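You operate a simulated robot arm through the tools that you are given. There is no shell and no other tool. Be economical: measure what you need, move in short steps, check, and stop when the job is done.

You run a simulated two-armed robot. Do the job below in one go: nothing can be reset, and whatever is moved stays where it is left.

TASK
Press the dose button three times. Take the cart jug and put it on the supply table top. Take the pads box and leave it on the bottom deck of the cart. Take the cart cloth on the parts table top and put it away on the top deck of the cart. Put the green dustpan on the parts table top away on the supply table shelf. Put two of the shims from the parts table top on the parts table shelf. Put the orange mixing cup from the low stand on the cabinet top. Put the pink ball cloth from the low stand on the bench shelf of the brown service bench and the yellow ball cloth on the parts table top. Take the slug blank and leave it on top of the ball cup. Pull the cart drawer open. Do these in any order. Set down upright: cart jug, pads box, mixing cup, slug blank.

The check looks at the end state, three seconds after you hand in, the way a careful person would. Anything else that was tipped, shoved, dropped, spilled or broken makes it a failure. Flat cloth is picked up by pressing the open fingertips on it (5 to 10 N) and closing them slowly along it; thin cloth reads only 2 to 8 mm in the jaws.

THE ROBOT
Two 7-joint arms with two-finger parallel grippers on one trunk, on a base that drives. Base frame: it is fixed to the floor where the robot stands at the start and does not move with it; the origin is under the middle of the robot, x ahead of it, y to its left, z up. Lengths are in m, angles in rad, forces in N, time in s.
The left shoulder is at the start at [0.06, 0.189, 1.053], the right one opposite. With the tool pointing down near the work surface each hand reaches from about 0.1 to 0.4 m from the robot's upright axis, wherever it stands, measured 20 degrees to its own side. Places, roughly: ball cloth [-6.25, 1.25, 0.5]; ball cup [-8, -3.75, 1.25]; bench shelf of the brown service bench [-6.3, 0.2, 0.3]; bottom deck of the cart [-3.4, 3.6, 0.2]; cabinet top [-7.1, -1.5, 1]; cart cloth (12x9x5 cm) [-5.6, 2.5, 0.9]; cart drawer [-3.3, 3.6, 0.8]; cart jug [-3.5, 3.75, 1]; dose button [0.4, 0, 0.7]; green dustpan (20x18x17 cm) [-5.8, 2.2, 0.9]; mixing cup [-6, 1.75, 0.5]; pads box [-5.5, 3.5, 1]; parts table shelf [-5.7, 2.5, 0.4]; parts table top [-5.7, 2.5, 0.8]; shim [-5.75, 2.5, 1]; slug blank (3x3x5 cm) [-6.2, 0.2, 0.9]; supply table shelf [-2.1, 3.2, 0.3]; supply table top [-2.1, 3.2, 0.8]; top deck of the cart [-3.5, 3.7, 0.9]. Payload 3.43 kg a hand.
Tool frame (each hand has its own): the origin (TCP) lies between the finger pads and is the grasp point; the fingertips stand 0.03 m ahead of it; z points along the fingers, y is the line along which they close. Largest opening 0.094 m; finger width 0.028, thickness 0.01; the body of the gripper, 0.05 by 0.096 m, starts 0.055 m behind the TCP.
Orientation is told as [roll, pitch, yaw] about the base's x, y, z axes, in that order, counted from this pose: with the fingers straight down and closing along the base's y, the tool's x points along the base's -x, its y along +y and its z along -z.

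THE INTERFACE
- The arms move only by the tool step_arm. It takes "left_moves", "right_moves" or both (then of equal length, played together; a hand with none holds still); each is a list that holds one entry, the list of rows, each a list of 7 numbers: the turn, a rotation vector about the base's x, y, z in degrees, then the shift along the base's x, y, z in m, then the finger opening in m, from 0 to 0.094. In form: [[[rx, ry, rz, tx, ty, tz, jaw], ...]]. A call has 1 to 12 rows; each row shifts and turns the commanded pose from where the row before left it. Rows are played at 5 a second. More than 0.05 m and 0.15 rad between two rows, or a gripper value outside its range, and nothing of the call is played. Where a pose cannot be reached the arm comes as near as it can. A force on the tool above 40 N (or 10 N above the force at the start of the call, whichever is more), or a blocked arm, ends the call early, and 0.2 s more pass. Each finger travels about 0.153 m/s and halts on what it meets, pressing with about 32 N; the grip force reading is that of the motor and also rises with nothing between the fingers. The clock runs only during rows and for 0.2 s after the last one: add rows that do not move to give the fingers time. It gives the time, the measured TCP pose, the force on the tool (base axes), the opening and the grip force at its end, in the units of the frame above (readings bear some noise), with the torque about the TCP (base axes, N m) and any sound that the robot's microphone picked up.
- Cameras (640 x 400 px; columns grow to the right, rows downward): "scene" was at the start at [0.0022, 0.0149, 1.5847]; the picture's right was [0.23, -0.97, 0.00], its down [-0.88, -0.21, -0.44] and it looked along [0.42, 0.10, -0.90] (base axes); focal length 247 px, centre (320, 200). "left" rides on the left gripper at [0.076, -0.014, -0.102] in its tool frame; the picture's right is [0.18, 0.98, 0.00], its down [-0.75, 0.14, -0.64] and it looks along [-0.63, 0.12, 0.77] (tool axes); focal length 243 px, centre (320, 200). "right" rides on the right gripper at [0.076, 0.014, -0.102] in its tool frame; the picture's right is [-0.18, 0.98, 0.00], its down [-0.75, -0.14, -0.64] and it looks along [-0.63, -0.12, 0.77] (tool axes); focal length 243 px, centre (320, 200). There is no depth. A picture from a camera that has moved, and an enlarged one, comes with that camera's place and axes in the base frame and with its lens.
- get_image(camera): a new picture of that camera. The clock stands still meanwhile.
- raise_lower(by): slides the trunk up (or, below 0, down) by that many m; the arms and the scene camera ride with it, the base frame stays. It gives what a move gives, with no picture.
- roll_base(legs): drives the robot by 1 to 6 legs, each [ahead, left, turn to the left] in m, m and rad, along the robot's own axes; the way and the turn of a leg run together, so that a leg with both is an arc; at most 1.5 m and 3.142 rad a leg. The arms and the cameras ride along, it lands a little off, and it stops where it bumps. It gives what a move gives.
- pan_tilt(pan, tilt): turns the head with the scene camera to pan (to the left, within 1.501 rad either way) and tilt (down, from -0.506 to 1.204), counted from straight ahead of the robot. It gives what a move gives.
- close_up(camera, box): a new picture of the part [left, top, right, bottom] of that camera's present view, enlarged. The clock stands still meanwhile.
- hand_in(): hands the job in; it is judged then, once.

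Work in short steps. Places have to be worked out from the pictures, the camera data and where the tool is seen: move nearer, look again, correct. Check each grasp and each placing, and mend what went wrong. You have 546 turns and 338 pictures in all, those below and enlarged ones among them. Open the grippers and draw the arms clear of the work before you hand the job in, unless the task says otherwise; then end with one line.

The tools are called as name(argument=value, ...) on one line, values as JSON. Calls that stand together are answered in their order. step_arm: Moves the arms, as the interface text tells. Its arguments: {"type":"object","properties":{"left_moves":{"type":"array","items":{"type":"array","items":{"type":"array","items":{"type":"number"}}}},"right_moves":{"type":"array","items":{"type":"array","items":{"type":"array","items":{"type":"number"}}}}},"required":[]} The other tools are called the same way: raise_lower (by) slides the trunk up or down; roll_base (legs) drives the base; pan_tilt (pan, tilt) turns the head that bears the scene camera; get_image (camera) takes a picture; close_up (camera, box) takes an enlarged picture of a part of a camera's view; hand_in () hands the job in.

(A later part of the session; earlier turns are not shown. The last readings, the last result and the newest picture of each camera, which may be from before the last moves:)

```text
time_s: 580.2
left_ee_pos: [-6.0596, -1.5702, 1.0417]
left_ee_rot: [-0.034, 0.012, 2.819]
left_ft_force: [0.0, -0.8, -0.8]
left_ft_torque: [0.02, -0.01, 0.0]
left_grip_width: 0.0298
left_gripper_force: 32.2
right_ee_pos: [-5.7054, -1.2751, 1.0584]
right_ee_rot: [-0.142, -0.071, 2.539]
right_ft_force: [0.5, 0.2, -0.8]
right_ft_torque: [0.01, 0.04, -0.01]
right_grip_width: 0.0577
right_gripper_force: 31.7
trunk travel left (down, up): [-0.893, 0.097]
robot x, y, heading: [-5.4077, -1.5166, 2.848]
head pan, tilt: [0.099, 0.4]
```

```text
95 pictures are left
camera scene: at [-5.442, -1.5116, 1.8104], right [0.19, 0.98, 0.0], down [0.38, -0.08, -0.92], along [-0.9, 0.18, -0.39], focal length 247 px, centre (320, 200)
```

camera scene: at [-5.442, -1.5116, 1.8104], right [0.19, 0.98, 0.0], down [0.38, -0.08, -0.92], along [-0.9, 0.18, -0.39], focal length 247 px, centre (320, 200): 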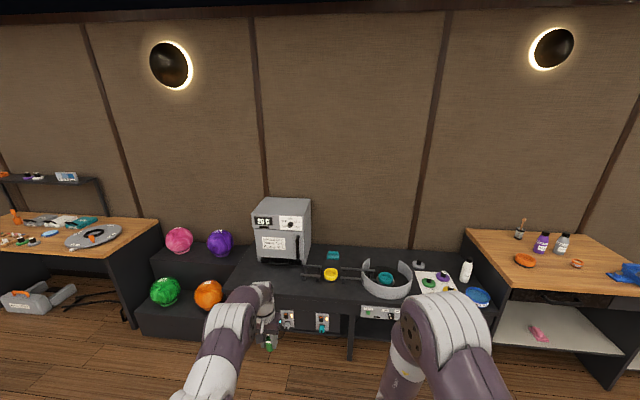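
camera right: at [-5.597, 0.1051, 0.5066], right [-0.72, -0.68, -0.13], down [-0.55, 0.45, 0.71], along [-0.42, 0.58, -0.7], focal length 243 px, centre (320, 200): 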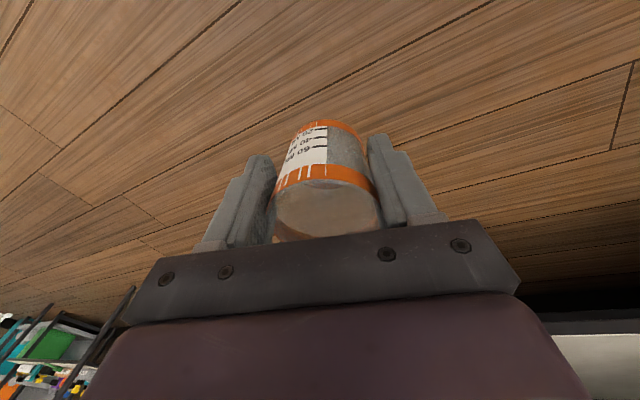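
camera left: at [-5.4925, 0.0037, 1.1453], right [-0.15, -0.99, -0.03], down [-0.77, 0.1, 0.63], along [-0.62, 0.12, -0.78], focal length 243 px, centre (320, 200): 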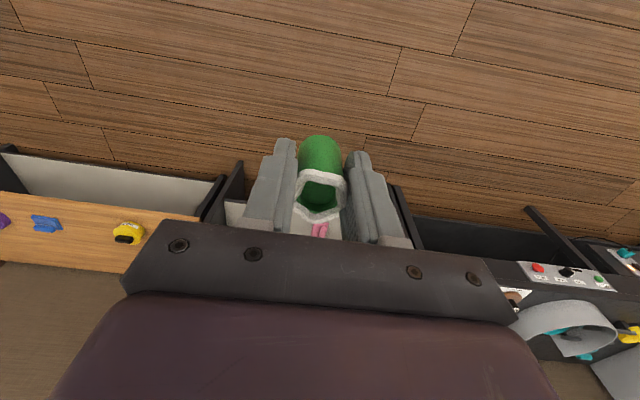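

close_up(camera="scene", box=[220, 180, 400, 340])

close_up(camera="scene", box=[0, 150, 180, 320])

```text
2.50 times, centred on (310, 260) of scene
camera zoom: at [-5.442, -1.5116, 1.8104], right [0.19, 0.98, 0.0], down [0.38, -0.08, -0.92], along [-0.9, 0.18, -0.39], focal length 618 px, centre (345, 50)
```

zoom: 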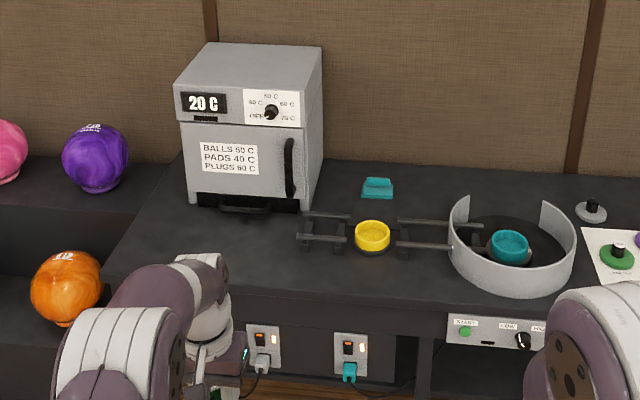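

```text
2.35 times, centred on (90, 235) of scene
camera zoom: at [-5.442, -1.5116, 1.8104], right [0.19, 0.98, 0.0], down [0.38, -0.08, -0.92], along [-0.9, 0.18, -0.39], focal length 582 px, centre (861, 118)
```

zoom: 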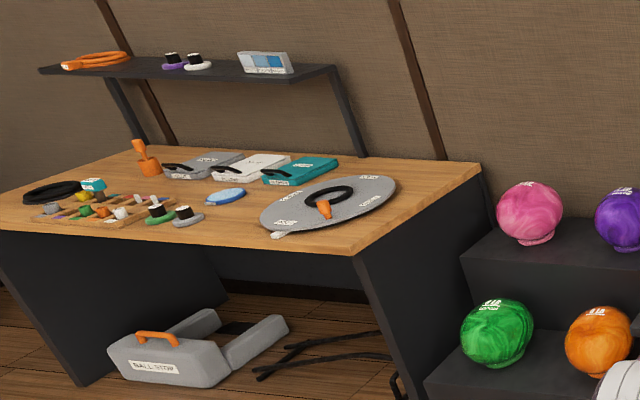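

The warming cabinet's top is ≈1.02 m, set back on the counter (counter front ≈x −6.44, cabinet front ≈x −6.85). I move over and closer to measure the reach.

roll_base(legs=[[0.0, 0.58, 0], [0.5, 0, 0]])

pan_tilt(pan=-0.2, tilt=0.65)

get_image(camera="scene")

```text
time_s: 586.1
left_ee_pos: [-6.7001, -1.9801, 1.0404]
left_ee_rot: [-0.033, 0.012, 2.819]
left_ft_force: [0.0, 0.4, -0.7]
left_ft_torque: [0.0, -0.02, 0.0]
left_grip_width: 0.0292
left_gripper_force: 31.9
right_ee_pos: [-6.3458, -1.6861, 1.0577]
right_ee_rot: [-0.141, -0.069, 2.54]
right_ft_force: [-0.8, 0.4, -0.2]
right_ft_torque: [0.01, 0.01, 0.0]
right_grip_width: 0.0578
right_gripper_force: 31.8
trunk travel left (down, up): [-0.893, 0.097]
robot x, y, heading: [-6.0549, -1.9246, 2.85]
head pan, tilt: [0.099, 0.4]
```

```text
time_s: 586.9
left_ee_pos: [-6.6996, -1.9794, 1.0405]
left_ee_rot: [-0.033, 0.014, 2.819]
left_ft_force: [-0.2, -0.3, -0.1]
left_ft_torque: [-0.02, 0.0, 0.04]
left_grip_width: 0.0294
left_gripper_force: 32.4
right_ee_pos: [-6.346, -1.6852, 1.0577]
right_ee_rot: [-0.141, -0.069, 2.539]
right_ft_force: [0.4, -1.0, -0.3]
right_ft_torque: [0.0, -0.02, -0.01]
right_grip_width: 0.0574
right_gripper_force: 31.9
trunk travel left (down, up): [-0.893, 0.097]
robot x, y, heading: [-6.0521, -1.9259, 2.843]
head pan, tilt: [-0.201, 0.649]
```

```text
92 pictures are left
camera scene: at [-6.0696, -1.8989, 1.7879], right [0.48, 0.88, 0.0], down [0.53, -0.29, -0.8], along [-0.7, 0.38, -0.6], focal length 247 px, centre (320, 200)
```

scene: 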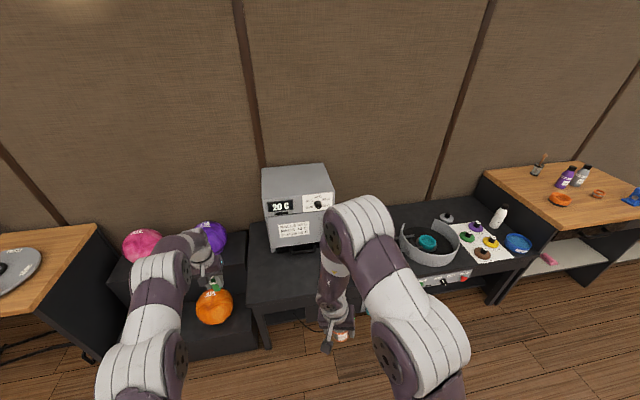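

close_up(camera="scene", box=[230, 150, 370, 330])

```text
2.22 times, centred on (300, 240) of scene
camera zoom: at [-6.0696, -1.8989, 1.7879], right [0.48, 0.88, 0.0], down [0.53, -0.29, -0.8], along [-0.7, 0.38, -0.6], focal length 549 px, centre (364, 111)
```

zoom: 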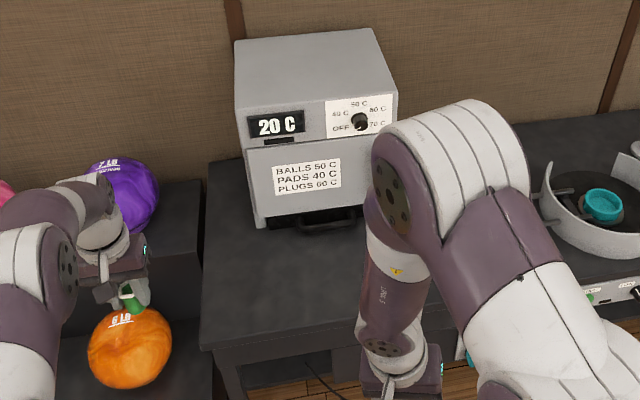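

Cabinet top front edge is at [-7.035,-1.50,1.03], 0.32 deep. I raise the trunk, shift right 0.1 and roll ahead 0.4.

raise_lower(by=0.095)

roll_base(legs=[[0, -0.1, 0], [0.38, 0, 0]])

pan_tilt(pan=-0.2, tilt=0.8)

get_image(camera="scene")

get_image(camera="right")

```text
time_s: 588.1
left_ee_pos: [-6.701, -1.9795, 1.1359]
left_ee_rot: [-0.033, 0.012, 2.819]
left_ft_force: [0.0, -0.1, 0.7]
left_ft_torque: [-0.04, 0.02, -0.03]
left_grip_width: 0.0293
left_gripper_force: 31.5
right_ee_pos: [-6.3468, -1.6861, 1.1532]
right_ee_rot: [-0.141, -0.069, 2.54]
right_ft_force: [0.3, -0.5, -0.7]
right_ft_torque: [0.03, 0.0, 0.0]
right_grip_width: 0.0577
right_gripper_force: 31.8
trunk travel left (down, up): [-0.988, 0.002]
robot x, y, heading: [-6.0505, -1.923, 2.848]
head pan, tilt: [-0.201, 0.649]
```

```text
time_s: 591.3
left_ee_pos: [-7.0334, -1.7722, 1.1353]
left_ee_rot: [-0.035, 0.012, 2.816]
left_ft_force: [0.1, 0.8, -0.9]
left_ft_torque: [-0.05, 0.02, -0.06]
left_grip_width: 0.0292
left_gripper_force: 31.7
right_ee_pos: [-6.6763, -1.479, 1.1537]
right_ee_rot: [-0.142, -0.07, 2.538]
right_ft_force: [0.7, 0.1, -0.4]
right_ft_torque: [-0.01, 0.01, -0.01]
right_grip_width: 0.0577
right_gripper_force: 31.9
trunk travel left (down, up): [-0.988, 0.002]
robot x, y, heading: [-6.3806, -1.7155, 2.844]
head pan, tilt: [-0.201, 0.649]
```

```text
time_s: 592.0
left_ee_pos: [-7.0337, -1.7721, 1.1362]
left_ee_rot: [-0.032, 0.013, 2.817]
left_ft_force: [-0.1, -0.1, -0.4]
left_ft_torque: [-0.03, -0.02, 0.01]
left_grip_width: 0.0293
left_gripper_force: 32.2
right_ee_pos: [-6.6785, -1.4784, 1.1521]
right_ee_rot: [-0.14, -0.069, 2.536]
right_ft_force: [0.4, -0.6, -0.2]
right_ft_torque: [-0.04, -0.02, -0.01]
right_grip_width: 0.0578
right_gripper_force: 32.0
trunk travel left (down, up): [-0.988, 0.002]
robot x, y, heading: [-6.3872, -1.7201, 2.848]
head pan, tilt: [-0.201, 0.799]
```

```text
90 pictures are left
camera scene: at [-6.3967, -1.6947, 1.8703], right [0.48, 0.88, 0.0], down [0.63, -0.34, -0.7], along [-0.61, 0.33, -0.72], focal length 247 px, centre (320, 200)
```

scene: 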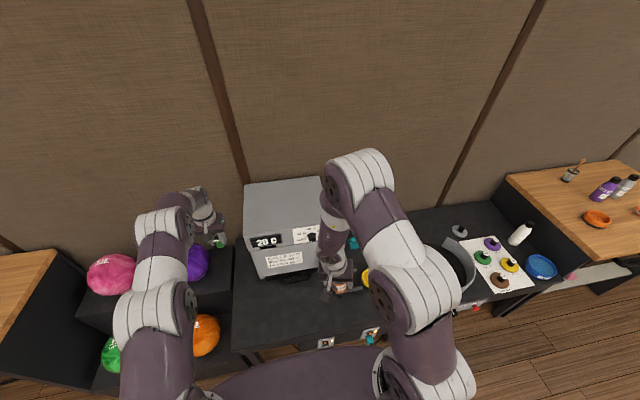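

```text
89 pictures are left
camera right: at [-6.6258, -1.5494, 1.2466], right [-0.71, -0.69, -0.13], down [-0.55, 0.44, 0.71], along [-0.43, 0.57, -0.7], focal length 243 px, centre (320, 200)
```

right: 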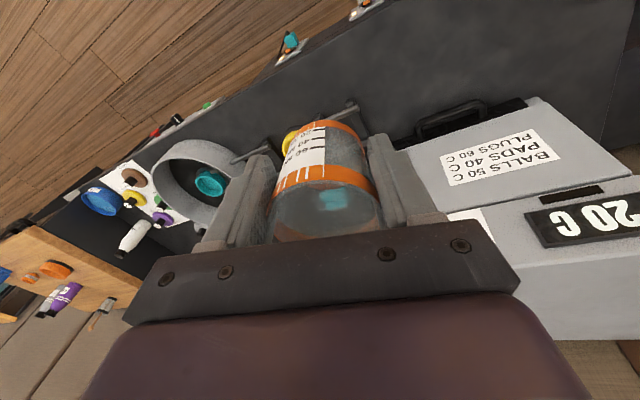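

I extend the right arm over the cabinet top (0.28 m forward, 0.07 m left).

step_arm(right_moves=[[[0, 0, 0, -0.0412, 0.002, 0, 0.04], [0, 0, 0, -0.0412, 0.002, 0, 0.04], [0, 0, 0, -0.0412, 0.002, 0, 0.04], [0, 0, 0, -0.0412, 0.002, 0, 0.04], [0, 0, 0, -0.0412, 0.002, 0, 0.04], [0, 0, 0, -0.0412, 0.002, 0, 0.04], [0, 0, 0, 0, 0, 0, 0.04]]])

get_image(camera="right")

```text
time_s: 593.6
left_ee_pos: [-7.0348, -1.7724, 1.1359]
left_ee_rot: [-0.033, 0.011, 2.816]
left_ft_force: [0.1, -0.3, -0.2]
left_ft_torque: [0.02, 0.05, -0.02]
left_grip_width: 0.0292
left_gripper_force: 32.0
right_ee_pos: [-6.898, -1.4664, 1.1395]
right_ee_rot: [-0.167, -0.103, 2.544]
right_ft_force: [0.0, -0.4, -0.4]
right_ft_torque: [-0.02, -0.02, -0.05]
right_grip_width: 0.0574
right_gripper_force: 32.3
right hand out of reach, approached as far as the arm can: row 5, 6
trunk travel left (down, up): [-0.988, 0.002]
robot x, y, heading: [-6.382, -1.717, 2.841]
head pan, tilt: [-0.201, 0.799]
```

```text
88 pictures are left
camera right: at [-6.8434, -1.5403, 1.2307], right [-0.71, -0.69, -0.14], down [-0.54, 0.41, 0.73], along [-0.44, 0.6, -0.67], focal length 243 px, centre (320, 200)
```

right: 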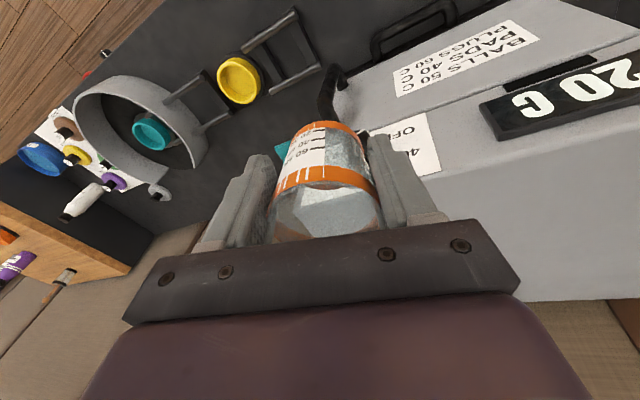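

0.17–0.19 m short. I roll ahead carefully in two steps (base goes partly under the counter).

roll_base(legs=[[0.08, 0, 0]])

get_image(camera="scene")

get_image(camera="right")

```text
time_s: 594.6
left_ee_pos: [-7.1035, -1.7495, 1.1391]
left_ee_rot: [-0.034, 0.008, 2.817]
left_ft_force: [1.4, -1.8, 0.0]
left_ft_torque: [0.0, 0.01, 0.0]
left_grip_width: 0.029
left_gripper_force: 32.2
right_ee_pos: [-6.9672, -1.4432, 1.1432]
right_ee_rot: [-0.166, -0.108, 2.541]
right_ft_force: [0.7, -0.4, -0.6]
right_ft_torque: [0.01, 0.01, 0.0]
right_grip_width: 0.0576
right_gripper_force: 31.6
trunk travel left (down, up): [-0.988, 0.002]
robot x, y, heading: [-6.4553, -1.6941, 2.841]
head pan, tilt: [-0.201, 0.799]
```

```text
87 pictures are left
camera scene: at [-6.4624, -1.6746, 1.8705], right [0.48, 0.88, 0.0], down [0.63, -0.34, -0.7], along [-0.61, 0.34, -0.71], focal length 247 px, centre (320, 200)
```

scene: 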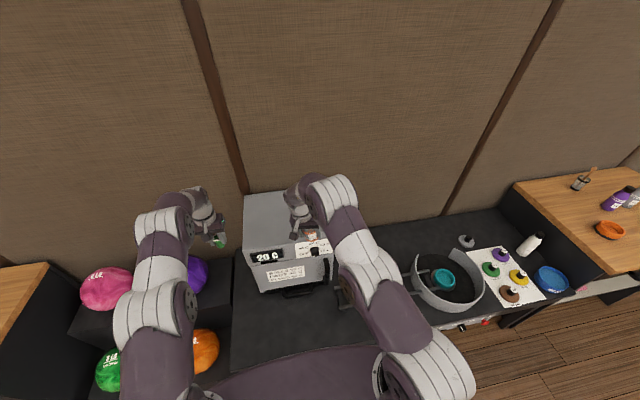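

```text
86 pictures are left
camera right: at [-6.9122, -1.5184, 1.2333], right [-0.71, -0.69, -0.14], down [-0.54, 0.41, 0.73], along [-0.45, 0.6, -0.66], focal length 243 px, centre (320, 200)
```

right: 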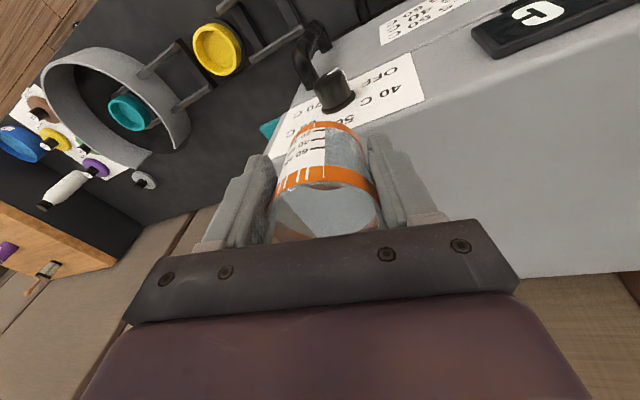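

Another step: 6 cm.

roll_base(legs=[[0.06, 0, 0]])

get_image(camera="right")

```text
time_s: 595.6
left_ee_pos: [-7.1614, -1.7319, 1.1392]
left_ee_rot: [-0.034, 0.008, 2.817]
left_ft_force: [1.2, -0.1, 0.8]
left_ft_torque: [0.0, 0.06, -0.02]
left_grip_width: 0.0293
left_gripper_force: 31.7
right_ee_pos: [-7.0241, -1.426, 1.1441]
right_ee_rot: [-0.167, -0.111, 2.541]
right_ft_force: [0.1, -0.7, 0.2]
right_ft_torque: [0.04, 0.02, 0.01]
right_grip_width: 0.0577
right_gripper_force: 32.0
trunk travel left (down, up): [-0.988, 0.002]
robot x, y, heading: [-6.5185, -1.6784, 2.84]
head pan, tilt: [-0.201, 0.799]
```

```text
85 pictures are left
camera right: at [-6.9696, -1.5011, 1.234], right [-0.71, -0.69, -0.14], down [-0.54, 0.41, 0.73], along [-0.45, 0.6, -0.66], focal length 243 px, centre (320, 200)
```

right: 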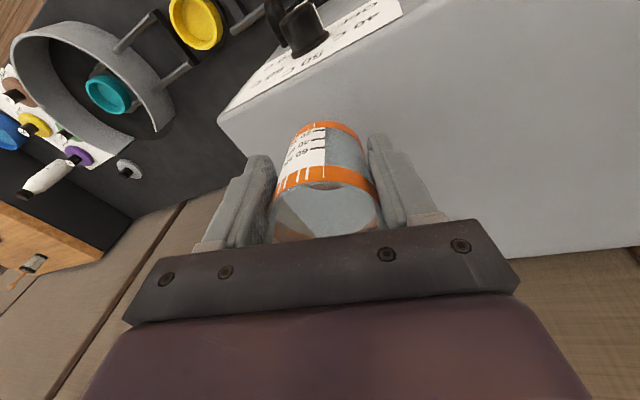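

Unblocked; the cup is ~3 cm inside the cabinet's front edge. 3 cm more.

roll_base(legs=[[0.035, 0, 0]])

get_image(camera="right")

close_up(camera="scene", box=[200, 160, 380, 320])

```text
time_s: 596.5
left_ee_pos: [-7.1944, -1.7226, 1.1394]
left_ee_rot: [-0.033, 0.007, 2.816]
left_ft_force: [0.7, -0.3, -0.3]
left_ft_torque: [-0.02, 0.03, 0.02]
left_grip_width: 0.0291
left_gripper_force: 32.0
right_ee_pos: [-7.0576, -1.4157, 1.1434]
right_ee_rot: [-0.164, -0.109, 2.541]
right_ft_force: [-0.1, -0.3, -0.2]
right_ft_torque: [0.02, 0.03, 0.01]
right_grip_width: 0.0574
right_gripper_force: 32.3
trunk travel left (down, up): [-0.988, 0.002]
robot x, y, heading: [-6.5504, -1.6639, 2.84]
head pan, tilt: [-0.201, 0.799]
```

```text
84 pictures are left
camera right: at [-7.0026, -1.4907, 1.2336], right [-0.71, -0.69, -0.14], down [-0.54, 0.41, 0.73], along [-0.45, 0.6, -0.66], focal length 243 px, centre (320, 200)
```

right: 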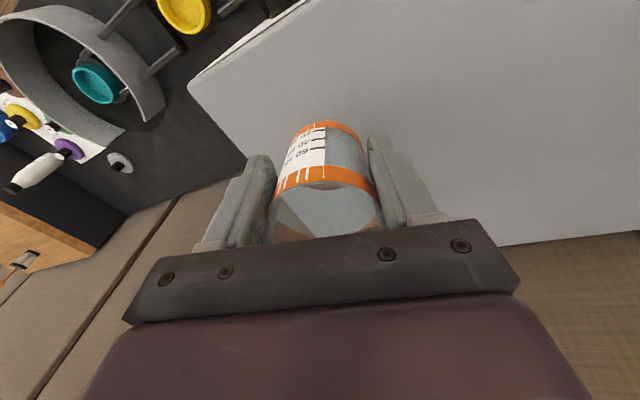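

```text
2.50 times, centred on (290, 240) of scene
camera zoom: at [-6.5527, -1.6468, 1.8705], right [0.48, 0.88, 0.0], down [0.63, -0.34, -0.7], along [-0.62, 0.34, -0.71], focal length 618 px, centre (395, 100)
```

zoom: 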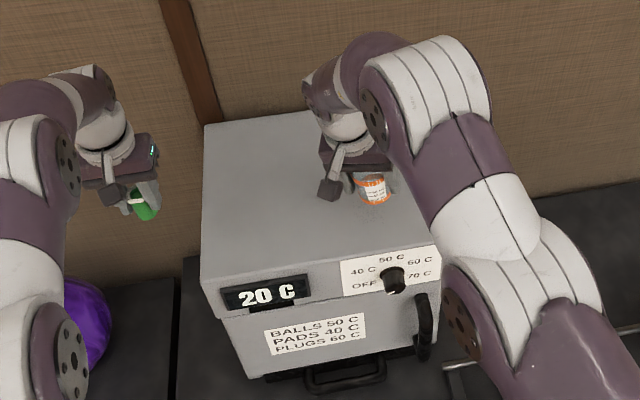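

The cup is well over the cabinet top (≈6 cm from the front edge). I lower with the trunk.

raise_lower(by=-0.045)

raise_lower(by=-0.01)

get_image(camera="right")

```text
time_s: 597.4
left_ee_pos: [-7.1992, -1.7204, 1.0923]
left_ee_rot: [-0.034, 0.01, 2.816]
left_ft_force: [-0.5, -0.1, 0.3]
left_ft_torque: [0.02, 0.01, 0.0]
left_grip_width: 0.0291
left_gripper_force: 32.1
right_ee_pos: [-7.0625, -1.4149, 1.0989]
right_ee_rot: [-0.168, -0.106, 2.542]
right_ft_force: [1.5, -0.9, 13.5]
right_ft_torque: [-0.13, 0.15, 0.03]
right_grip_width: 0.0577
right_gripper_force: 32.1
trunk travel left (down, up): [-0.943, 0.047]
robot x, y, heading: [-6.5466, -1.6642, 2.841]
head pan, tilt: [-0.201, 0.799]
```

```text
time_s: 597.9
left_ee_pos: [-7.1981, -1.7201, 1.0823]
left_ee_rot: [-0.033, 0.011, 2.816]
left_ft_force: [0.0, -0.2, 0.1]
left_ft_torque: [0.01, 0.02, -0.02]
left_grip_width: 0.0292
left_gripper_force: 32.3
right_ee_pos: [-7.0593, -1.4139, 1.0881]
right_ee_rot: [-0.167, -0.106, 2.542]
right_ft_force: [2.5, 6.4, 22.4]
right_ft_torque: [0.1, 0.31, -0.1]
right_grip_width: 0.0578
right_gripper_force: 31.9
trunk travel left (down, up): [-0.933, 0.057]
robot x, y, heading: [-6.5508, -1.6671, 2.845]
head pan, tilt: [-0.201, 0.799]
```

```text
82 pictures are left
camera right: at [-7.0058, -1.4887, 1.1775], right [-0.71, -0.69, -0.14], down [-0.54, 0.41, 0.73], along [-0.44, 0.6, -0.67], focal length 243 px, centre (320, 200)
```

right: 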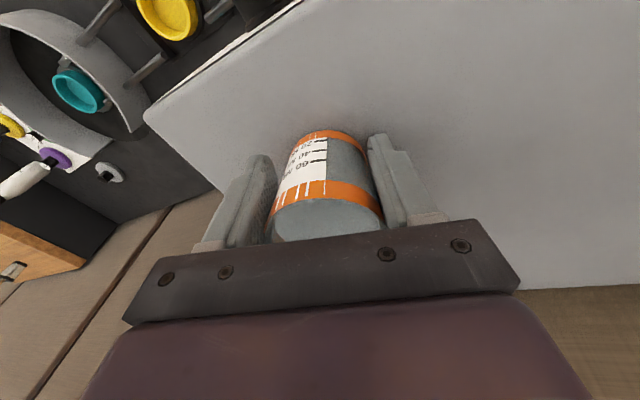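

Contact with the cabinet top. I ease up 5 mm and open.

raise_lower(by=0.006)

step_arm(right_moves=[[[0, 0, 0, 0, 0, 0, 0.06], [0, 0, 0, 0, 0, 0, 0.065], [0, 0, 0, 0, 0, 0, 0.075], [0, 0, 0, 0, 0, 0, 0.085], [0, 0, 0, 0, 0, 0, 0.09]]])

get_image(camera="right")

```text
time_s: 598.5
left_ee_pos: [-7.1992, -1.7219, 1.0865]
left_ee_rot: [-0.034, 0.012, 2.817]
left_ft_force: [0.5, 0.4, -0.4]
left_ft_torque: [0.02, -0.02, -0.01]
left_grip_width: 0.0286
left_gripper_force: 32.1
right_ee_pos: [-7.0621, -1.4148, 1.0905]
right_ee_rot: [-0.169, -0.101, 2.545]
right_ft_force: [-0.1, -0.2, -0.6]
right_ft_torque: [0.07, 0.02, -0.01]
right_grip_width: 0.0573
right_gripper_force: 31.9
trunk travel left (down, up): [-0.939, 0.051]
robot x, y, heading: [-6.5521, -1.664, 2.84]
head pan, tilt: [-0.201, 0.799]
```

```text
time_s: 599.7
left_ee_pos: [-7.2005, -1.7191, 1.0881]
left_ee_rot: [-0.032, 0.012, 2.816]
left_ft_force: [0.3, 0.2, -0.1]
left_ft_torque: [0.01, 0.0, 0.02]
left_grip_width: 0.0285
left_gripper_force: 32.1
right_ee_pos: [-7.0622, -1.4145, 1.091]
right_ee_rot: [-0.168, -0.102, 2.541]
right_ft_force: [-0.3, 0.8, 0.8]
right_ft_torque: [-0.04, -0.02, 0.0]
right_grip_width: 0.0899
right_gripper_force: 0.1
trunk travel left (down, up): [-0.939, 0.051]
robot x, y, heading: [-6.549, -1.6649, 2.841]
head pan, tilt: [-0.201, 0.799]
```

```text
81 pictures are left
camera right: at [-7.0082, -1.4891, 1.182], right [-0.71, -0.69, -0.14], down [-0.54, 0.41, 0.73], along [-0.44, 0.6, -0.67], focal length 243 px, centre (320, 200)
```

right: 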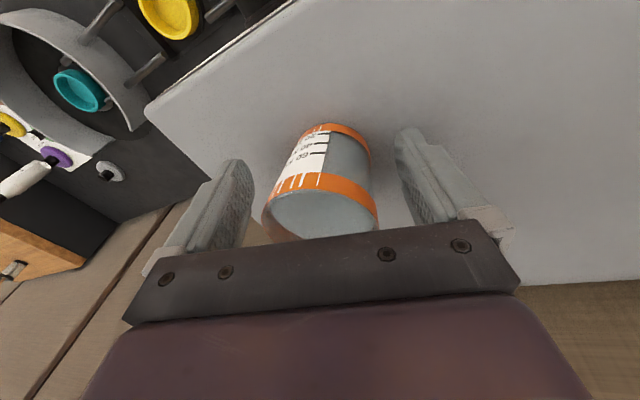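

Cup stands on the cabinet top. I raise straight up and back out.

raise_lower(by=0.05)

step_arm(right_moves=[[[0, 0, 0, 0.005, 0, 0.03, 0.09], [0, 0, 0, 0.01, 0, 0.02, 0.09], [0, 0, 0, 0, 0, 0, 0.09]]])

roll_base(legs=[[-0.6, 0, 0]])

get_image(camera="scene")

```text
time_s: 600.6
left_ee_pos: [-7.1996, -1.7195, 1.137]
left_ee_rot: [-0.033, 0.014, 2.815]
left_ft_force: [-0.7, 0.2, -0.2]
left_ft_torque: [-0.01, 0.02, 0.02]
left_grip_width: 0.0284
left_gripper_force: 31.6
right_ee_pos: [-7.063, -1.4139, 1.1428]
right_ee_rot: [-0.167, -0.104, 2.541]
right_ft_force: [1.0, -0.3, 0.1]
right_ft_torque: [-0.02, 0.03, 0.02]
right_grip_width: 0.09
right_gripper_force: 0.0
trunk travel left (down, up): [-0.989, 0.001]
robot x, y, heading: [-6.5521, -1.6649, 2.841]
head pan, tilt: [-0.201, 0.799]
```

```text
time_s: 601.4
left_ee_pos: [-7.1993, -1.7205, 1.1365]
left_ee_rot: [-0.034, 0.013, 2.816]
left_ft_force: [-0.9, 0.4, -0.7]
left_ft_torque: [0.02, -0.03, 0.02]
left_grip_width: 0.0283
left_gripper_force: 32.0
right_ee_pos: [-7.0489, -1.415, 1.1914]
right_ee_rot: [-0.169, -0.106, 2.541]
right_ft_force: [0.3, 0.1, 0.4]
right_ft_torque: [-0.02, -0.01, 0.0]
right_grip_width: 0.0902
right_gripper_force: 0.1
trunk travel left (down, up): [-0.989, 0.001]
robot x, y, heading: [-6.5493, -1.6628, 2.841]
head pan, tilt: [-0.201, 0.799]
```

```text
time_s: 604.8
left_ee_pos: [-6.6266, -1.8947, 1.1361]
left_ee_rot: [-0.033, 0.015, 2.808]
left_ft_force: [-0.4, -0.2, 0.8]
left_ft_torque: [0.01, 0.02, 0.04]
left_grip_width: 0.0284
left_gripper_force: 32.0
right_ee_pos: [-6.4736, -1.5892, 1.1907]
right_ee_rot: [-0.168, -0.104, 2.533]
right_ft_force: [0.2, -0.1, 0.8]
right_ft_torque: [0.0, -0.02, 0.01]
right_grip_width: 0.0901
right_gripper_force: 0.0
trunk travel left (down, up): [-0.989, 0.001]
robot x, y, heading: [-5.9774, -1.844, 2.833]
head pan, tilt: [-0.201, 0.799]
```

```text
80 pictures are left
camera scene: at [-5.9898, -1.8232, 1.8712], right [0.49, 0.87, 0.0], down [0.63, -0.35, -0.7], along [-0.61, 0.34, -0.72], focal length 247 px, centre (320, 200)
```

scene: 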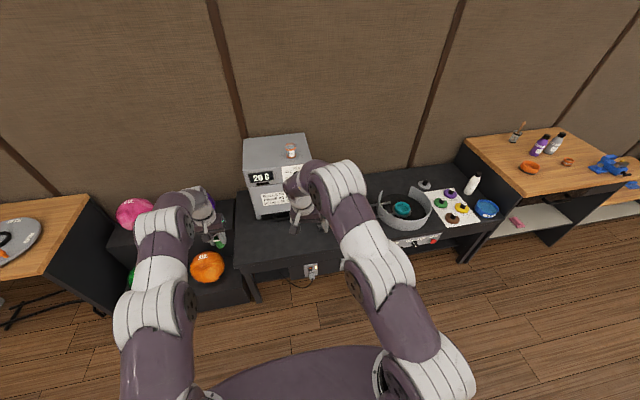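

Cup stands on the cabinet. Now I look toward the far rack for the ball cup.

pan_tilt(pan=0.75, tilt=0.3)

get_image(camera="scene")

get_image(camera="left")

```text
time_s: 606.0
left_ee_pos: [-6.6263, -1.8941, 1.1367]
left_ee_rot: [-0.036, 0.013, 2.808]
left_ft_force: [0.2, 0.3, -0.6]
left_ft_torque: [-0.04, 0.0, 0.0]
left_grip_width: 0.0281
left_gripper_force: 32.0
right_ee_pos: [-6.4731, -1.5903, 1.1904]
right_ee_rot: [-0.171, -0.105, 2.533]
right_ft_force: [0.5, -0.8, 0.4]
right_ft_torque: [0.02, 0.01, 0.01]
right_grip_width: 0.0897
right_gripper_force: 0.0
trunk travel left (down, up): [-0.989, 0.001]
robot x, y, heading: [-5.9762, -1.8439, 2.836]
head pan, tilt: [0.75, 0.3]
```

```text
79 pictures are left
camera scene: at [-6.0024, -1.9028, 1.9156], right [-0.43, 0.9, 0.0], down [0.27, 0.13, -0.95], along [-0.86, -0.41, -0.3], focal length 247 px, centre (320, 200)
```

scene: 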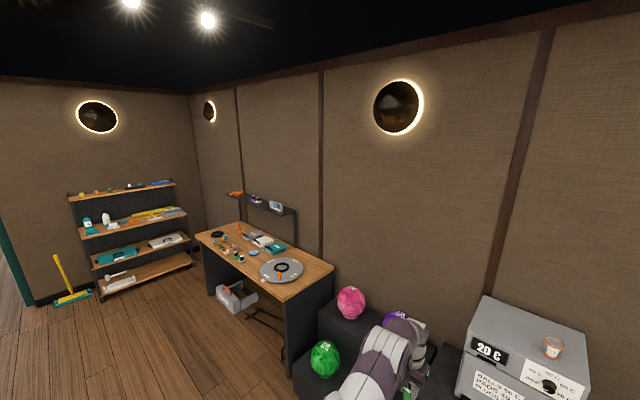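

```text
78 pictures are left
camera left: at [-6.5535, -1.909, 1.2416], right [-0.15, -0.99, -0.03], down [-0.77, 0.1, 0.63], along [-0.62, 0.12, -0.78], focal length 243 px, centre (320, 200)
```

left: 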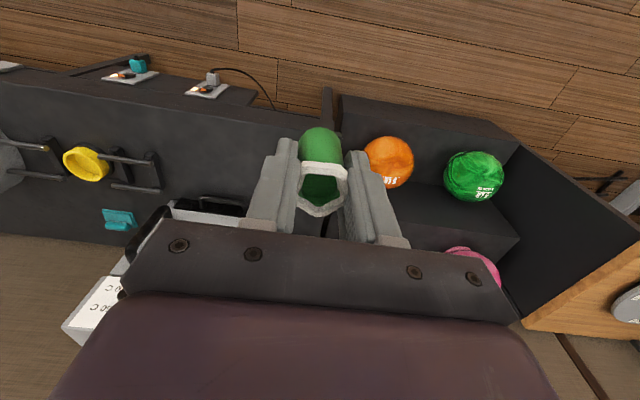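

close_up(camera="scene", box=[50, 160, 330, 330])

close_up(camera="scene", box=[200, 180, 320, 270])

```text
2.29 times, centred on (190, 245) of scene
camera zoom: at [-6.0024, -1.9028, 1.9156], right [-0.43, 0.9, 0.0], down [0.27, 0.13, -0.95], along [-0.86, -0.41, -0.3], focal length 565 px, centre (617, 97)
```

zoom: 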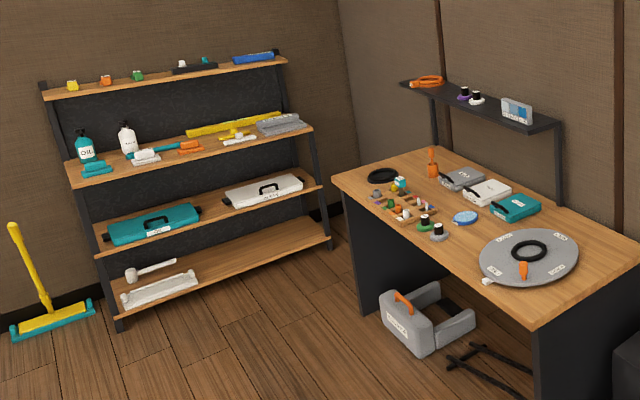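

```text
4.44 times, centred on (260, 225) of scene
camera zoom: at [-6.0024, -1.9028, 1.9156], right [-0.43, 0.9, 0.0], down [0.27, 0.13, -0.95], along [-0.86, -0.41, -0.3], focal length 1098 px, centre (587, 89)
```

zoom: 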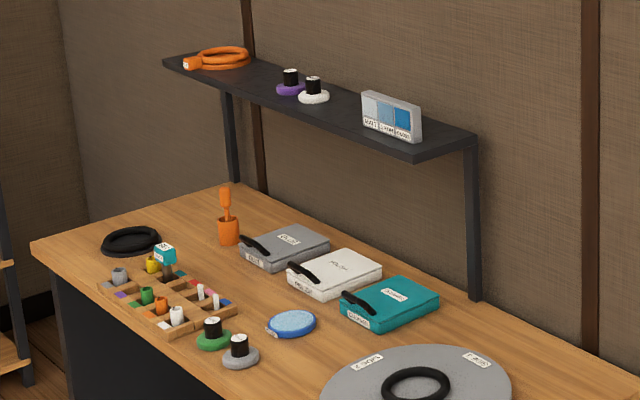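

The target area is the overhead shelf above the desk. I drive over to the desk and look closer.

roll_base(legs=[[0, 0.9, 0], [0, 0.85, 0.08]])

pan_tilt(pan=0.1, tilt=0.35)

get_image(camera="scene")

```text
time_s: 614.9
left_ee_pos: [-7.1276, -3.6236, 1.1357]
left_ee_rot: [-0.034, 0.01, 2.883]
left_ft_force: [0.2, 0.6, -0.5]
left_ft_torque: [-0.01, -0.02, 0.0]
left_grip_width: 0.0278
left_gripper_force: 32.6
right_ee_pos: [-6.9964, -3.3086, 1.1914]
right_ee_rot: [-0.167, -0.106, 2.609]
right_ft_force: [0.1, 0.1, 0.5]
right_ft_torque: [-0.03, -0.01, -0.03]
right_grip_width: 0.0899
right_gripper_force: 0.0
trunk travel left (down, up): [-0.989, 0.001]
robot x, y, heading: [-6.4855, -3.5246, 2.91]
head pan, tilt: [0.75, 0.3]
```

```text
time_s: 615.9
left_ee_pos: [-7.1281, -3.6255, 1.1365]
left_ee_rot: [-0.032, 0.013, 2.884]
left_ft_force: [-0.3, -0.3, -1.2]
left_ft_torque: [0.03, -0.01, 0.02]
left_grip_width: 0.028
left_gripper_force: 31.8
right_ee_pos: [-6.998, -3.31, 1.191]
right_ee_rot: [-0.168, -0.106, 2.61]
right_ft_force: [0.1, 0.4, -0.5]
right_ft_torque: [0.03, -0.03, 0.02]
right_grip_width: 0.09
right_gripper_force: 0.0
trunk travel left (down, up): [-0.989, 0.001]
robot x, y, heading: [-6.4855, -3.5253, 2.909]
head pan, tilt: [0.099, 0.351]
```

```text
75 pictures are left
camera scene: at [-6.5158, -3.527, 1.9109], right [0.13, 0.99, 0.0], down [0.34, -0.05, -0.94], along [-0.93, 0.12, -0.34], focal length 247 px, centre (320, 200)
```

scene: 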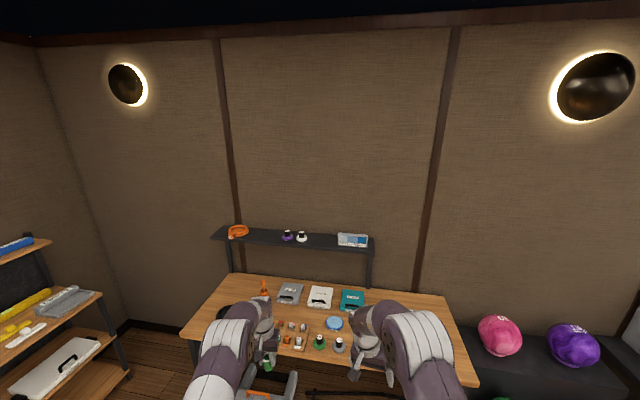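

close_up(camera="scene", box=[200, 210, 390, 290])

close_up(camera="scene", box=[190, 260, 400, 390])

```text
3.37 times, centred on (295, 250) of scene
camera zoom: at [-6.5158, -3.527, 1.9109], right [0.13, 0.99, 0.0], down [0.34, -0.05, -0.94], along [-0.93, 0.12, -0.34], focal length 832 px, centre (404, 32)
```

zoom: 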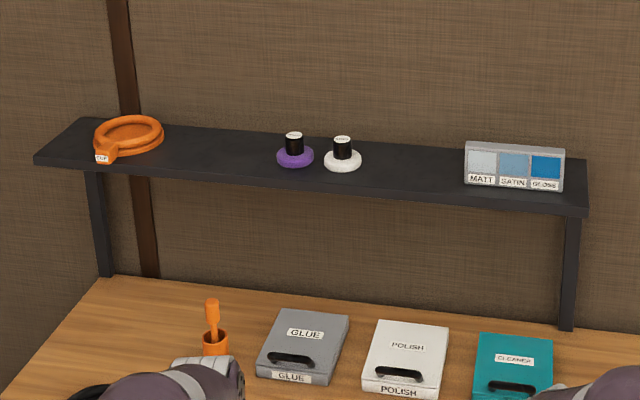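

```text
3.05 times, centred on (295, 325) of scene
camera zoom: at [-6.5158, -3.527, 1.9109], right [0.13, 0.99, 0.0], down [0.34, -0.05, -0.94], along [-0.93, 0.12, -0.34], focal length 753 px, centre (396, -181)
```

zoom: 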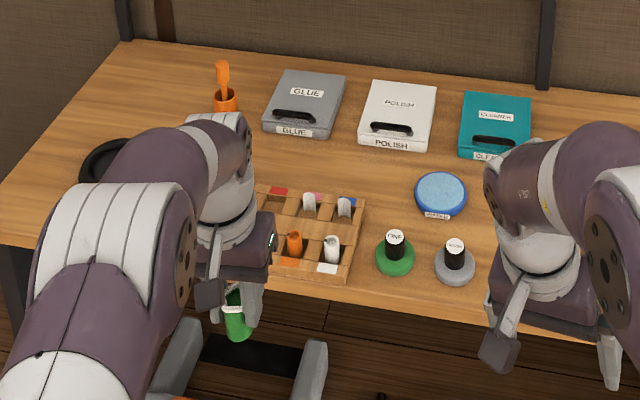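

The orange ring labelled "CUP" at the shelf's left end is the ball cup, at about [-7.99,-3.86,1.18]. I zoom right in on it.

close_up(camera="scene", box=[220, 220, 256, 245])

```text
16.00 times, centred on (238, 232) of scene
camera zoom: at [-6.5158, -3.527, 1.9109], right [0.13, 0.99, 0.0], down [0.34, -0.05, -0.94], along [-0.93, 0.12, -0.34], focal length 3954 px, centre (1632, -320)
```

zoom: 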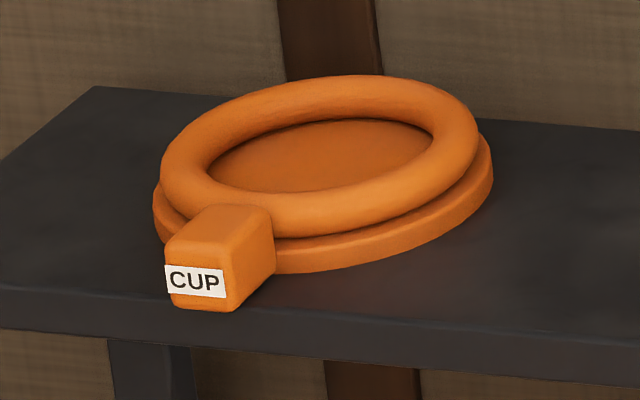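

It is a disc with a raised ring: the slug can stand inside, on the cup. First I retract the right hand, raise the left one, then align the base with the cup (square to the desk).

step_arm(left_moves=[[[0, 0, 0, 0.02, -0.006, 0.03, 0.015], [0, 0, 0, 0.02, -0.006, 0.03, 0.015], [0, 0, 0, 0.02, -0.006, 0.03, 0.015], [0, 0, 0, 0.02, -0.006, 0.02, 0.015], [0, 0, 0, 0, 0, 0, 0.015]]], right_moves=[[[0, 0, 0, 0.04, -0.01, 0, 0.09], [0, 0, 0, 0.04, -0.01, 0, 0.09], [0, 0, 0, 0.04, -0.01, 0, 0.09], [0, 0, 0, 0.04, -0.01, 0, 0.09], [0, 0, 0, 0, 0, 0, 0.09]]])

roll_base(legs=[[0, 0, -0.056], [0, 0.477, 0], [0.35, 0, 0]])

pan_tilt(pan=0.2, tilt=0.5)

get_image(camera="scene")

```text
time_s: 617.1
left_ee_pos: [-7.0482, -3.6487, 1.2477]
left_ee_rot: [-0.033, 0.013, 2.884]
left_ft_force: [0.3, -0.5, -0.4]
left_ft_torque: [-0.02, -0.02, -0.01]
left_grip_width: 0.028
left_gripper_force: 32.1
right_ee_pos: [-6.8385, -3.3483, 1.1903]
right_ee_rot: [-0.17, -0.104, 2.609]
right_ft_force: [0.6, -0.7, -0.3]
right_ft_torque: [0.03, -0.01, -0.02]
right_grip_width: 0.0899
right_gripper_force: 0.0
trunk travel left (down, up): [-0.989, 0.001]
robot x, y, heading: [-6.478, -3.5256, 2.907]
head pan, tilt: [0.099, 0.351]
```

```text
time_s: 622.3
left_ee_pos: [-7.5301, -3.9789, 1.2482]
left_ee_rot: [-0.032, 0.01, 2.825]
left_ft_force: [0.5, -0.3, -0.2]
left_ft_torque: [0.0, 0.0, 0.04]
left_grip_width: 0.028
left_gripper_force: 31.7
right_ee_pos: [-7.3038, -3.691, 1.1913]
right_ee_rot: [-0.169, -0.107, 2.552]
right_ft_force: [0.4, 0.0, -0.2]
right_ft_torque: [-0.01, -0.01, 0.0]
right_grip_width: 0.0901
right_gripper_force: 0.0
trunk travel left (down, up): [-0.989, 0.001]
robot x, y, heading: [-6.9608, -3.8882, 2.851]
head pan, tilt: [0.099, 0.351]
```

```text
time_s: 623.0
left_ee_pos: [-7.5324, -3.9773, 1.2475]
left_ee_rot: [-0.034, 0.013, 2.826]
left_ft_force: [0.2, -0.5, 0.3]
left_ft_torque: [0.02, 0.01, 0.03]
left_grip_width: 0.028
left_gripper_force: 31.7
right_ee_pos: [-7.3059, -3.69, 1.1912]
right_ee_rot: [-0.171, -0.106, 2.551]
right_ft_force: [0.6, -0.1, 0.6]
right_ft_torque: [-0.02, 0.03, 0.01]
right_grip_width: 0.0899
right_gripper_force: 0.0
trunk travel left (down, up): [-0.989, 0.001]
robot x, y, heading: [-6.9628, -3.8874, 2.85]
head pan, tilt: [0.201, 0.499]
```

```text
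71 pictures are left
camera scene: at [-6.9923, -3.8968, 1.8973], right [0.09, 1.0, 0.0], down [0.48, -0.04, -0.88], along [-0.87, 0.08, -0.48], focal length 247 px, centre (320, 200)
```

scene: 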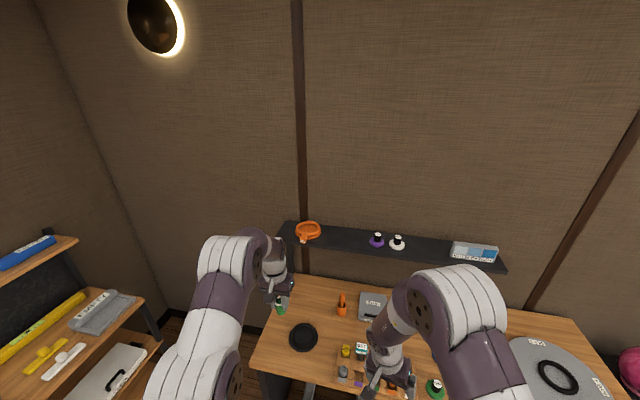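

Laterally aligned within 2 cm. I roll ahead 0.27 m.

roll_base(legs=[[0.2, 0.015, 0]])

roll_base(legs=[[0.08, 0, 0]])

step_arm(left_moves=[[[0, 0, 0, -0.029, 0.0085, 0.01, 0.015], [0, 0, 0, -0.029, 0.0085, 0.01, 0.015], [0, 0, 0, 0, 0, 0, 0.015]]])

get_image(camera="left")

get_image(camera="scene")

```text
time_s: 624.6
left_ee_pos: [-7.7207, -3.9377, 1.2501]
left_ee_rot: [-0.032, 0.008, 2.829]
left_ft_force: [0.3, 0.2, 0.1]
left_ft_torque: [0.01, 0.05, 0.0]
left_grip_width: 0.0281
left_gripper_force: 32.1
right_ee_pos: [-7.495, -3.6496, 1.1923]
right_ee_rot: [-0.167, -0.108, 2.553]
right_ft_force: [0.6, -0.5, 0.2]
right_ft_torque: [0.04, 0.01, 0.03]
right_grip_width: 0.0898
right_gripper_force: 0.0
trunk travel left (down, up): [-0.989, 0.001]
robot x, y, heading: [-7.1549, -3.8436, 2.855]
head pan, tilt: [0.201, 0.499]
```

```text
time_s: 625.7
left_ee_pos: [-7.7925, -3.9163, 1.2509]
left_ee_rot: [-0.032, 0.007, 2.826]
left_ft_force: [0.7, 0.1, 0.0]
left_ft_torque: [0.01, 0.05, 0.01]
left_grip_width: 0.0282
left_gripper_force: 31.1
right_ee_pos: [-7.5694, -3.6278, 1.1943]
right_ee_rot: [-0.168, -0.113, 2.555]
right_ft_force: [-0.1, 0.0, 1.0]
right_ft_torque: [0.04, 0.01, -0.03]
right_grip_width: 0.0899
right_gripper_force: 0.1
trunk travel left (down, up): [-0.989, 0.001]
robot x, y, heading: [-7.2285, -3.8214, 2.853]
head pan, tilt: [0.201, 0.499]
```

```text
time_s: 626.5
left_ee_pos: [-7.839, -3.9013, 1.256]
left_ee_rot: [-0.034, 0.014, 2.826]
left_ft_force: [0.1, 0.4, -0.3]
left_ft_torque: [0.01, -0.03, 0.04]
left_grip_width: 0.028
left_gripper_force: 32.0
left hand out of reach, approached as far as the arm can: row 2
right_ee_pos: [-7.5741, -3.6253, 1.1912]
right_ee_rot: [-0.17, -0.105, 2.554]
right_ft_force: [-0.9, 0.6, 0.2]
right_ft_torque: [0.0, -0.02, 0.0]
right_grip_width: 0.0899
right_gripper_force: 0.1
trunk travel left (down, up): [-0.989, 0.001]
robot x, y, heading: [-7.2305, -3.8222, 2.853]
head pan, tilt: [0.201, 0.499]
```

```text
70 pictures are left
camera left: at [-7.7651, -3.9143, 1.3611], right [-0.13, -0.99, -0.03], down [-0.78, 0.08, 0.63], along [-0.62, 0.1, -0.78], focal length 243 px, centre (320, 200)
```

left: 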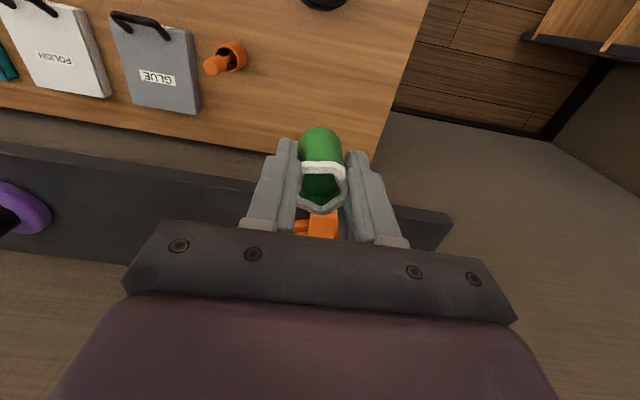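

```text
69 pictures are left
camera scene: at [-7.2621, -3.8321, 1.8972], right [0.09, 1.0, 0.0], down [0.48, -0.04, -0.88], along [-0.87, 0.08, -0.48], focal length 247 px, centre (320, 200)
```

scene: 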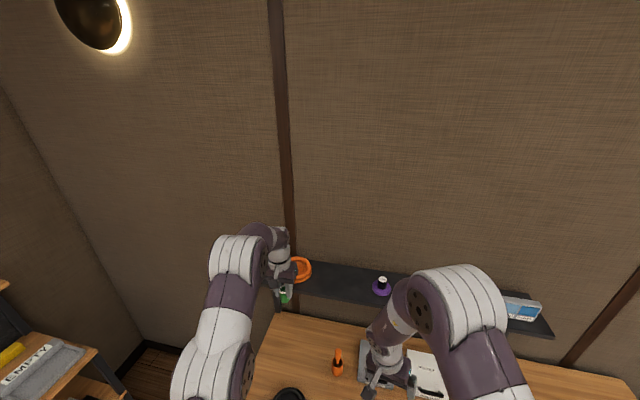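

~15 cm short. I creep the base forward in small steps, watching for contact.

roll_base(legs=[[0.04, 0, 0]])

roll_base(legs=[[0.04, 0, 0]])

get_image(camera="right")

```text
time_s: 627.3
left_ee_pos: [-7.8661, -3.8927, 1.2617]
left_ee_rot: [-0.031, 0.004, 2.828]
left_ft_force: [1.3, -0.1, -0.1]
left_ft_torque: [0.07, 0.11, 0.0]
left_grip_width: 0.0279
left_gripper_force: 31.5
right_ee_pos: [-7.6037, -3.6177, 1.1931]
right_ee_rot: [-0.169, -0.114, 2.554]
right_ft_force: [1.2, -0.3, 0.6]
right_ft_torque: [0.03, 0.07, 0.02]
right_grip_width: 0.0901
right_gripper_force: 0.1
trunk travel left (down, up): [-0.989, 0.001]
robot x, y, heading: [-7.2695, -3.8145, 2.852]
head pan, tilt: [0.201, 0.499]
```

```text
time_s: 628.2
left_ee_pos: [-7.9063, -3.8817, 1.2604]
left_ee_rot: [-0.032, 0.006, 2.826]
left_ft_force: [0.4, -0.1, 0.6]
left_ft_torque: [-0.01, 0.04, 0.03]
left_grip_width: 0.028
left_gripper_force: 32.0
right_ee_pos: [-7.644, -3.6062, 1.1945]
right_ee_rot: [-0.166, -0.111, 2.552]
right_ft_force: [0.4, -0.7, 0.3]
right_ft_torque: [0.0, 0.07, 0.03]
right_grip_width: 0.0899
right_gripper_force: 0.1
trunk travel left (down, up): [-0.989, 0.001]
robot x, y, heading: [-7.3073, -3.8042, 2.852]
head pan, tilt: [0.201, 0.499]
```

```text
68 pictures are left
camera right: at [-7.5882, -3.6803, 1.2835], right [-0.71, -0.69, -0.14], down [-0.54, 0.4, 0.74], along [-0.45, 0.6, -0.66], focal length 243 px, centre (320, 200)
```

right: 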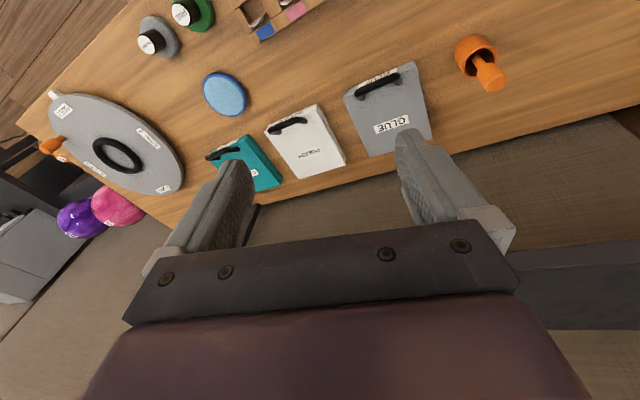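

Still free. I retract the right hand a little and creep another 4 cm.

step_arm(right_moves=[[[0, 0, 0, 0.03, -0.009, 0.02, 0.09], [0, 0, 0, 0.03, -0.009, 0.0, 0.09], [0, 0, 0, 0, 0, 0, 0.09]]])

roll_base(legs=[[0.04, 0, 0]])

get_image(camera="left")

close_up(camera="scene", box=[210, 210, 400, 340])

```text
time_s: 629.0
left_ee_pos: [-7.916, -3.8785, 1.258]
left_ee_rot: [-0.032, 0.014, 2.829]
left_ft_force: [-0.1, -0.6, -0.6]
left_ft_torque: [-0.03, -0.02, 0.01]
left_grip_width: 0.0283
left_gripper_force: 32.1
right_ee_pos: [-7.591, -3.6211, 1.2095]
right_ee_rot: [-0.169, -0.102, 2.554]
right_ft_force: [-0.5, 0.2, -0.1]
right_ft_torque: [-0.01, 0.0, 0.0]
right_grip_width: 0.0897
right_gripper_force: 0.0
trunk travel left (down, up): [-0.989, 0.001]
robot x, y, heading: [-7.3037, -3.8016, 2.859]
head pan, tilt: [0.201, 0.499]
```

```text
time_s: 629.9
left_ee_pos: [-7.9327, -3.8744, 1.2601]
left_ee_rot: [-0.033, 0.007, 2.829]
left_ft_force: [1.1, 0.6, -0.1]
left_ft_torque: [0.03, 0.0, -0.03]
left_grip_width: 0.0279
left_gripper_force: 32.3
right_ee_pos: [-7.6089, -3.617, 1.2117]
right_ee_rot: [-0.168, -0.11, 2.553]
right_ft_force: [1.1, 0.2, -0.2]
right_ft_torque: [0.01, 0.01, 0.03]
right_grip_width: 0.0898
right_gripper_force: 0.1
trunk travel left (down, up): [-0.989, 0.001]
robot x, y, heading: [-7.3289, -3.7956, 2.85]
head pan, tilt: [0.201, 0.499]
stopped in leg 1: the robot was blocked; the commanded pose is now the measured one
```

```text
67 pictures are left
camera left: at [-7.8589, -3.887, 1.3646], right [-0.13, -0.99, -0.03], down [-0.77, 0.08, 0.63], along [-0.62, 0.1, -0.78], focal length 243 px, centre (320, 200)
```

left: 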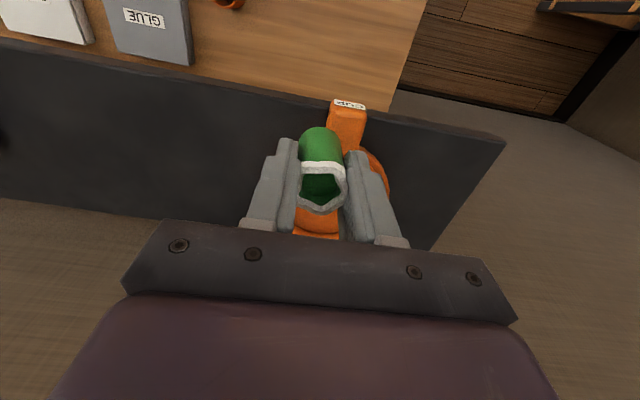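

```text
3.08 times, centred on (305, 275) of scene
camera zoom: at [-7.3531, -3.8053, 1.8975], right [0.09, 1.0, 0.0], down [0.47, -0.04, -0.88], along [-0.88, 0.08, -0.47], focal length 760 px, centre (366, -31)
```

zoom: 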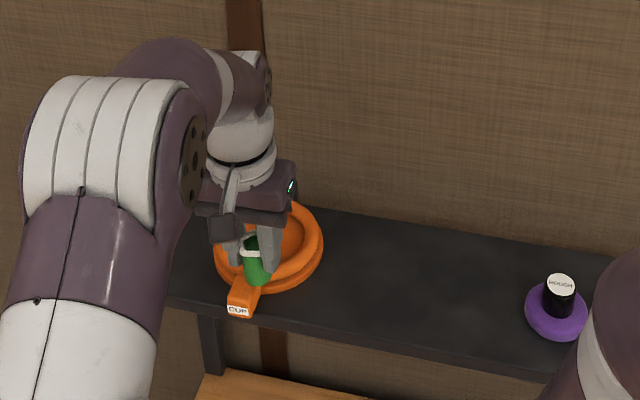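

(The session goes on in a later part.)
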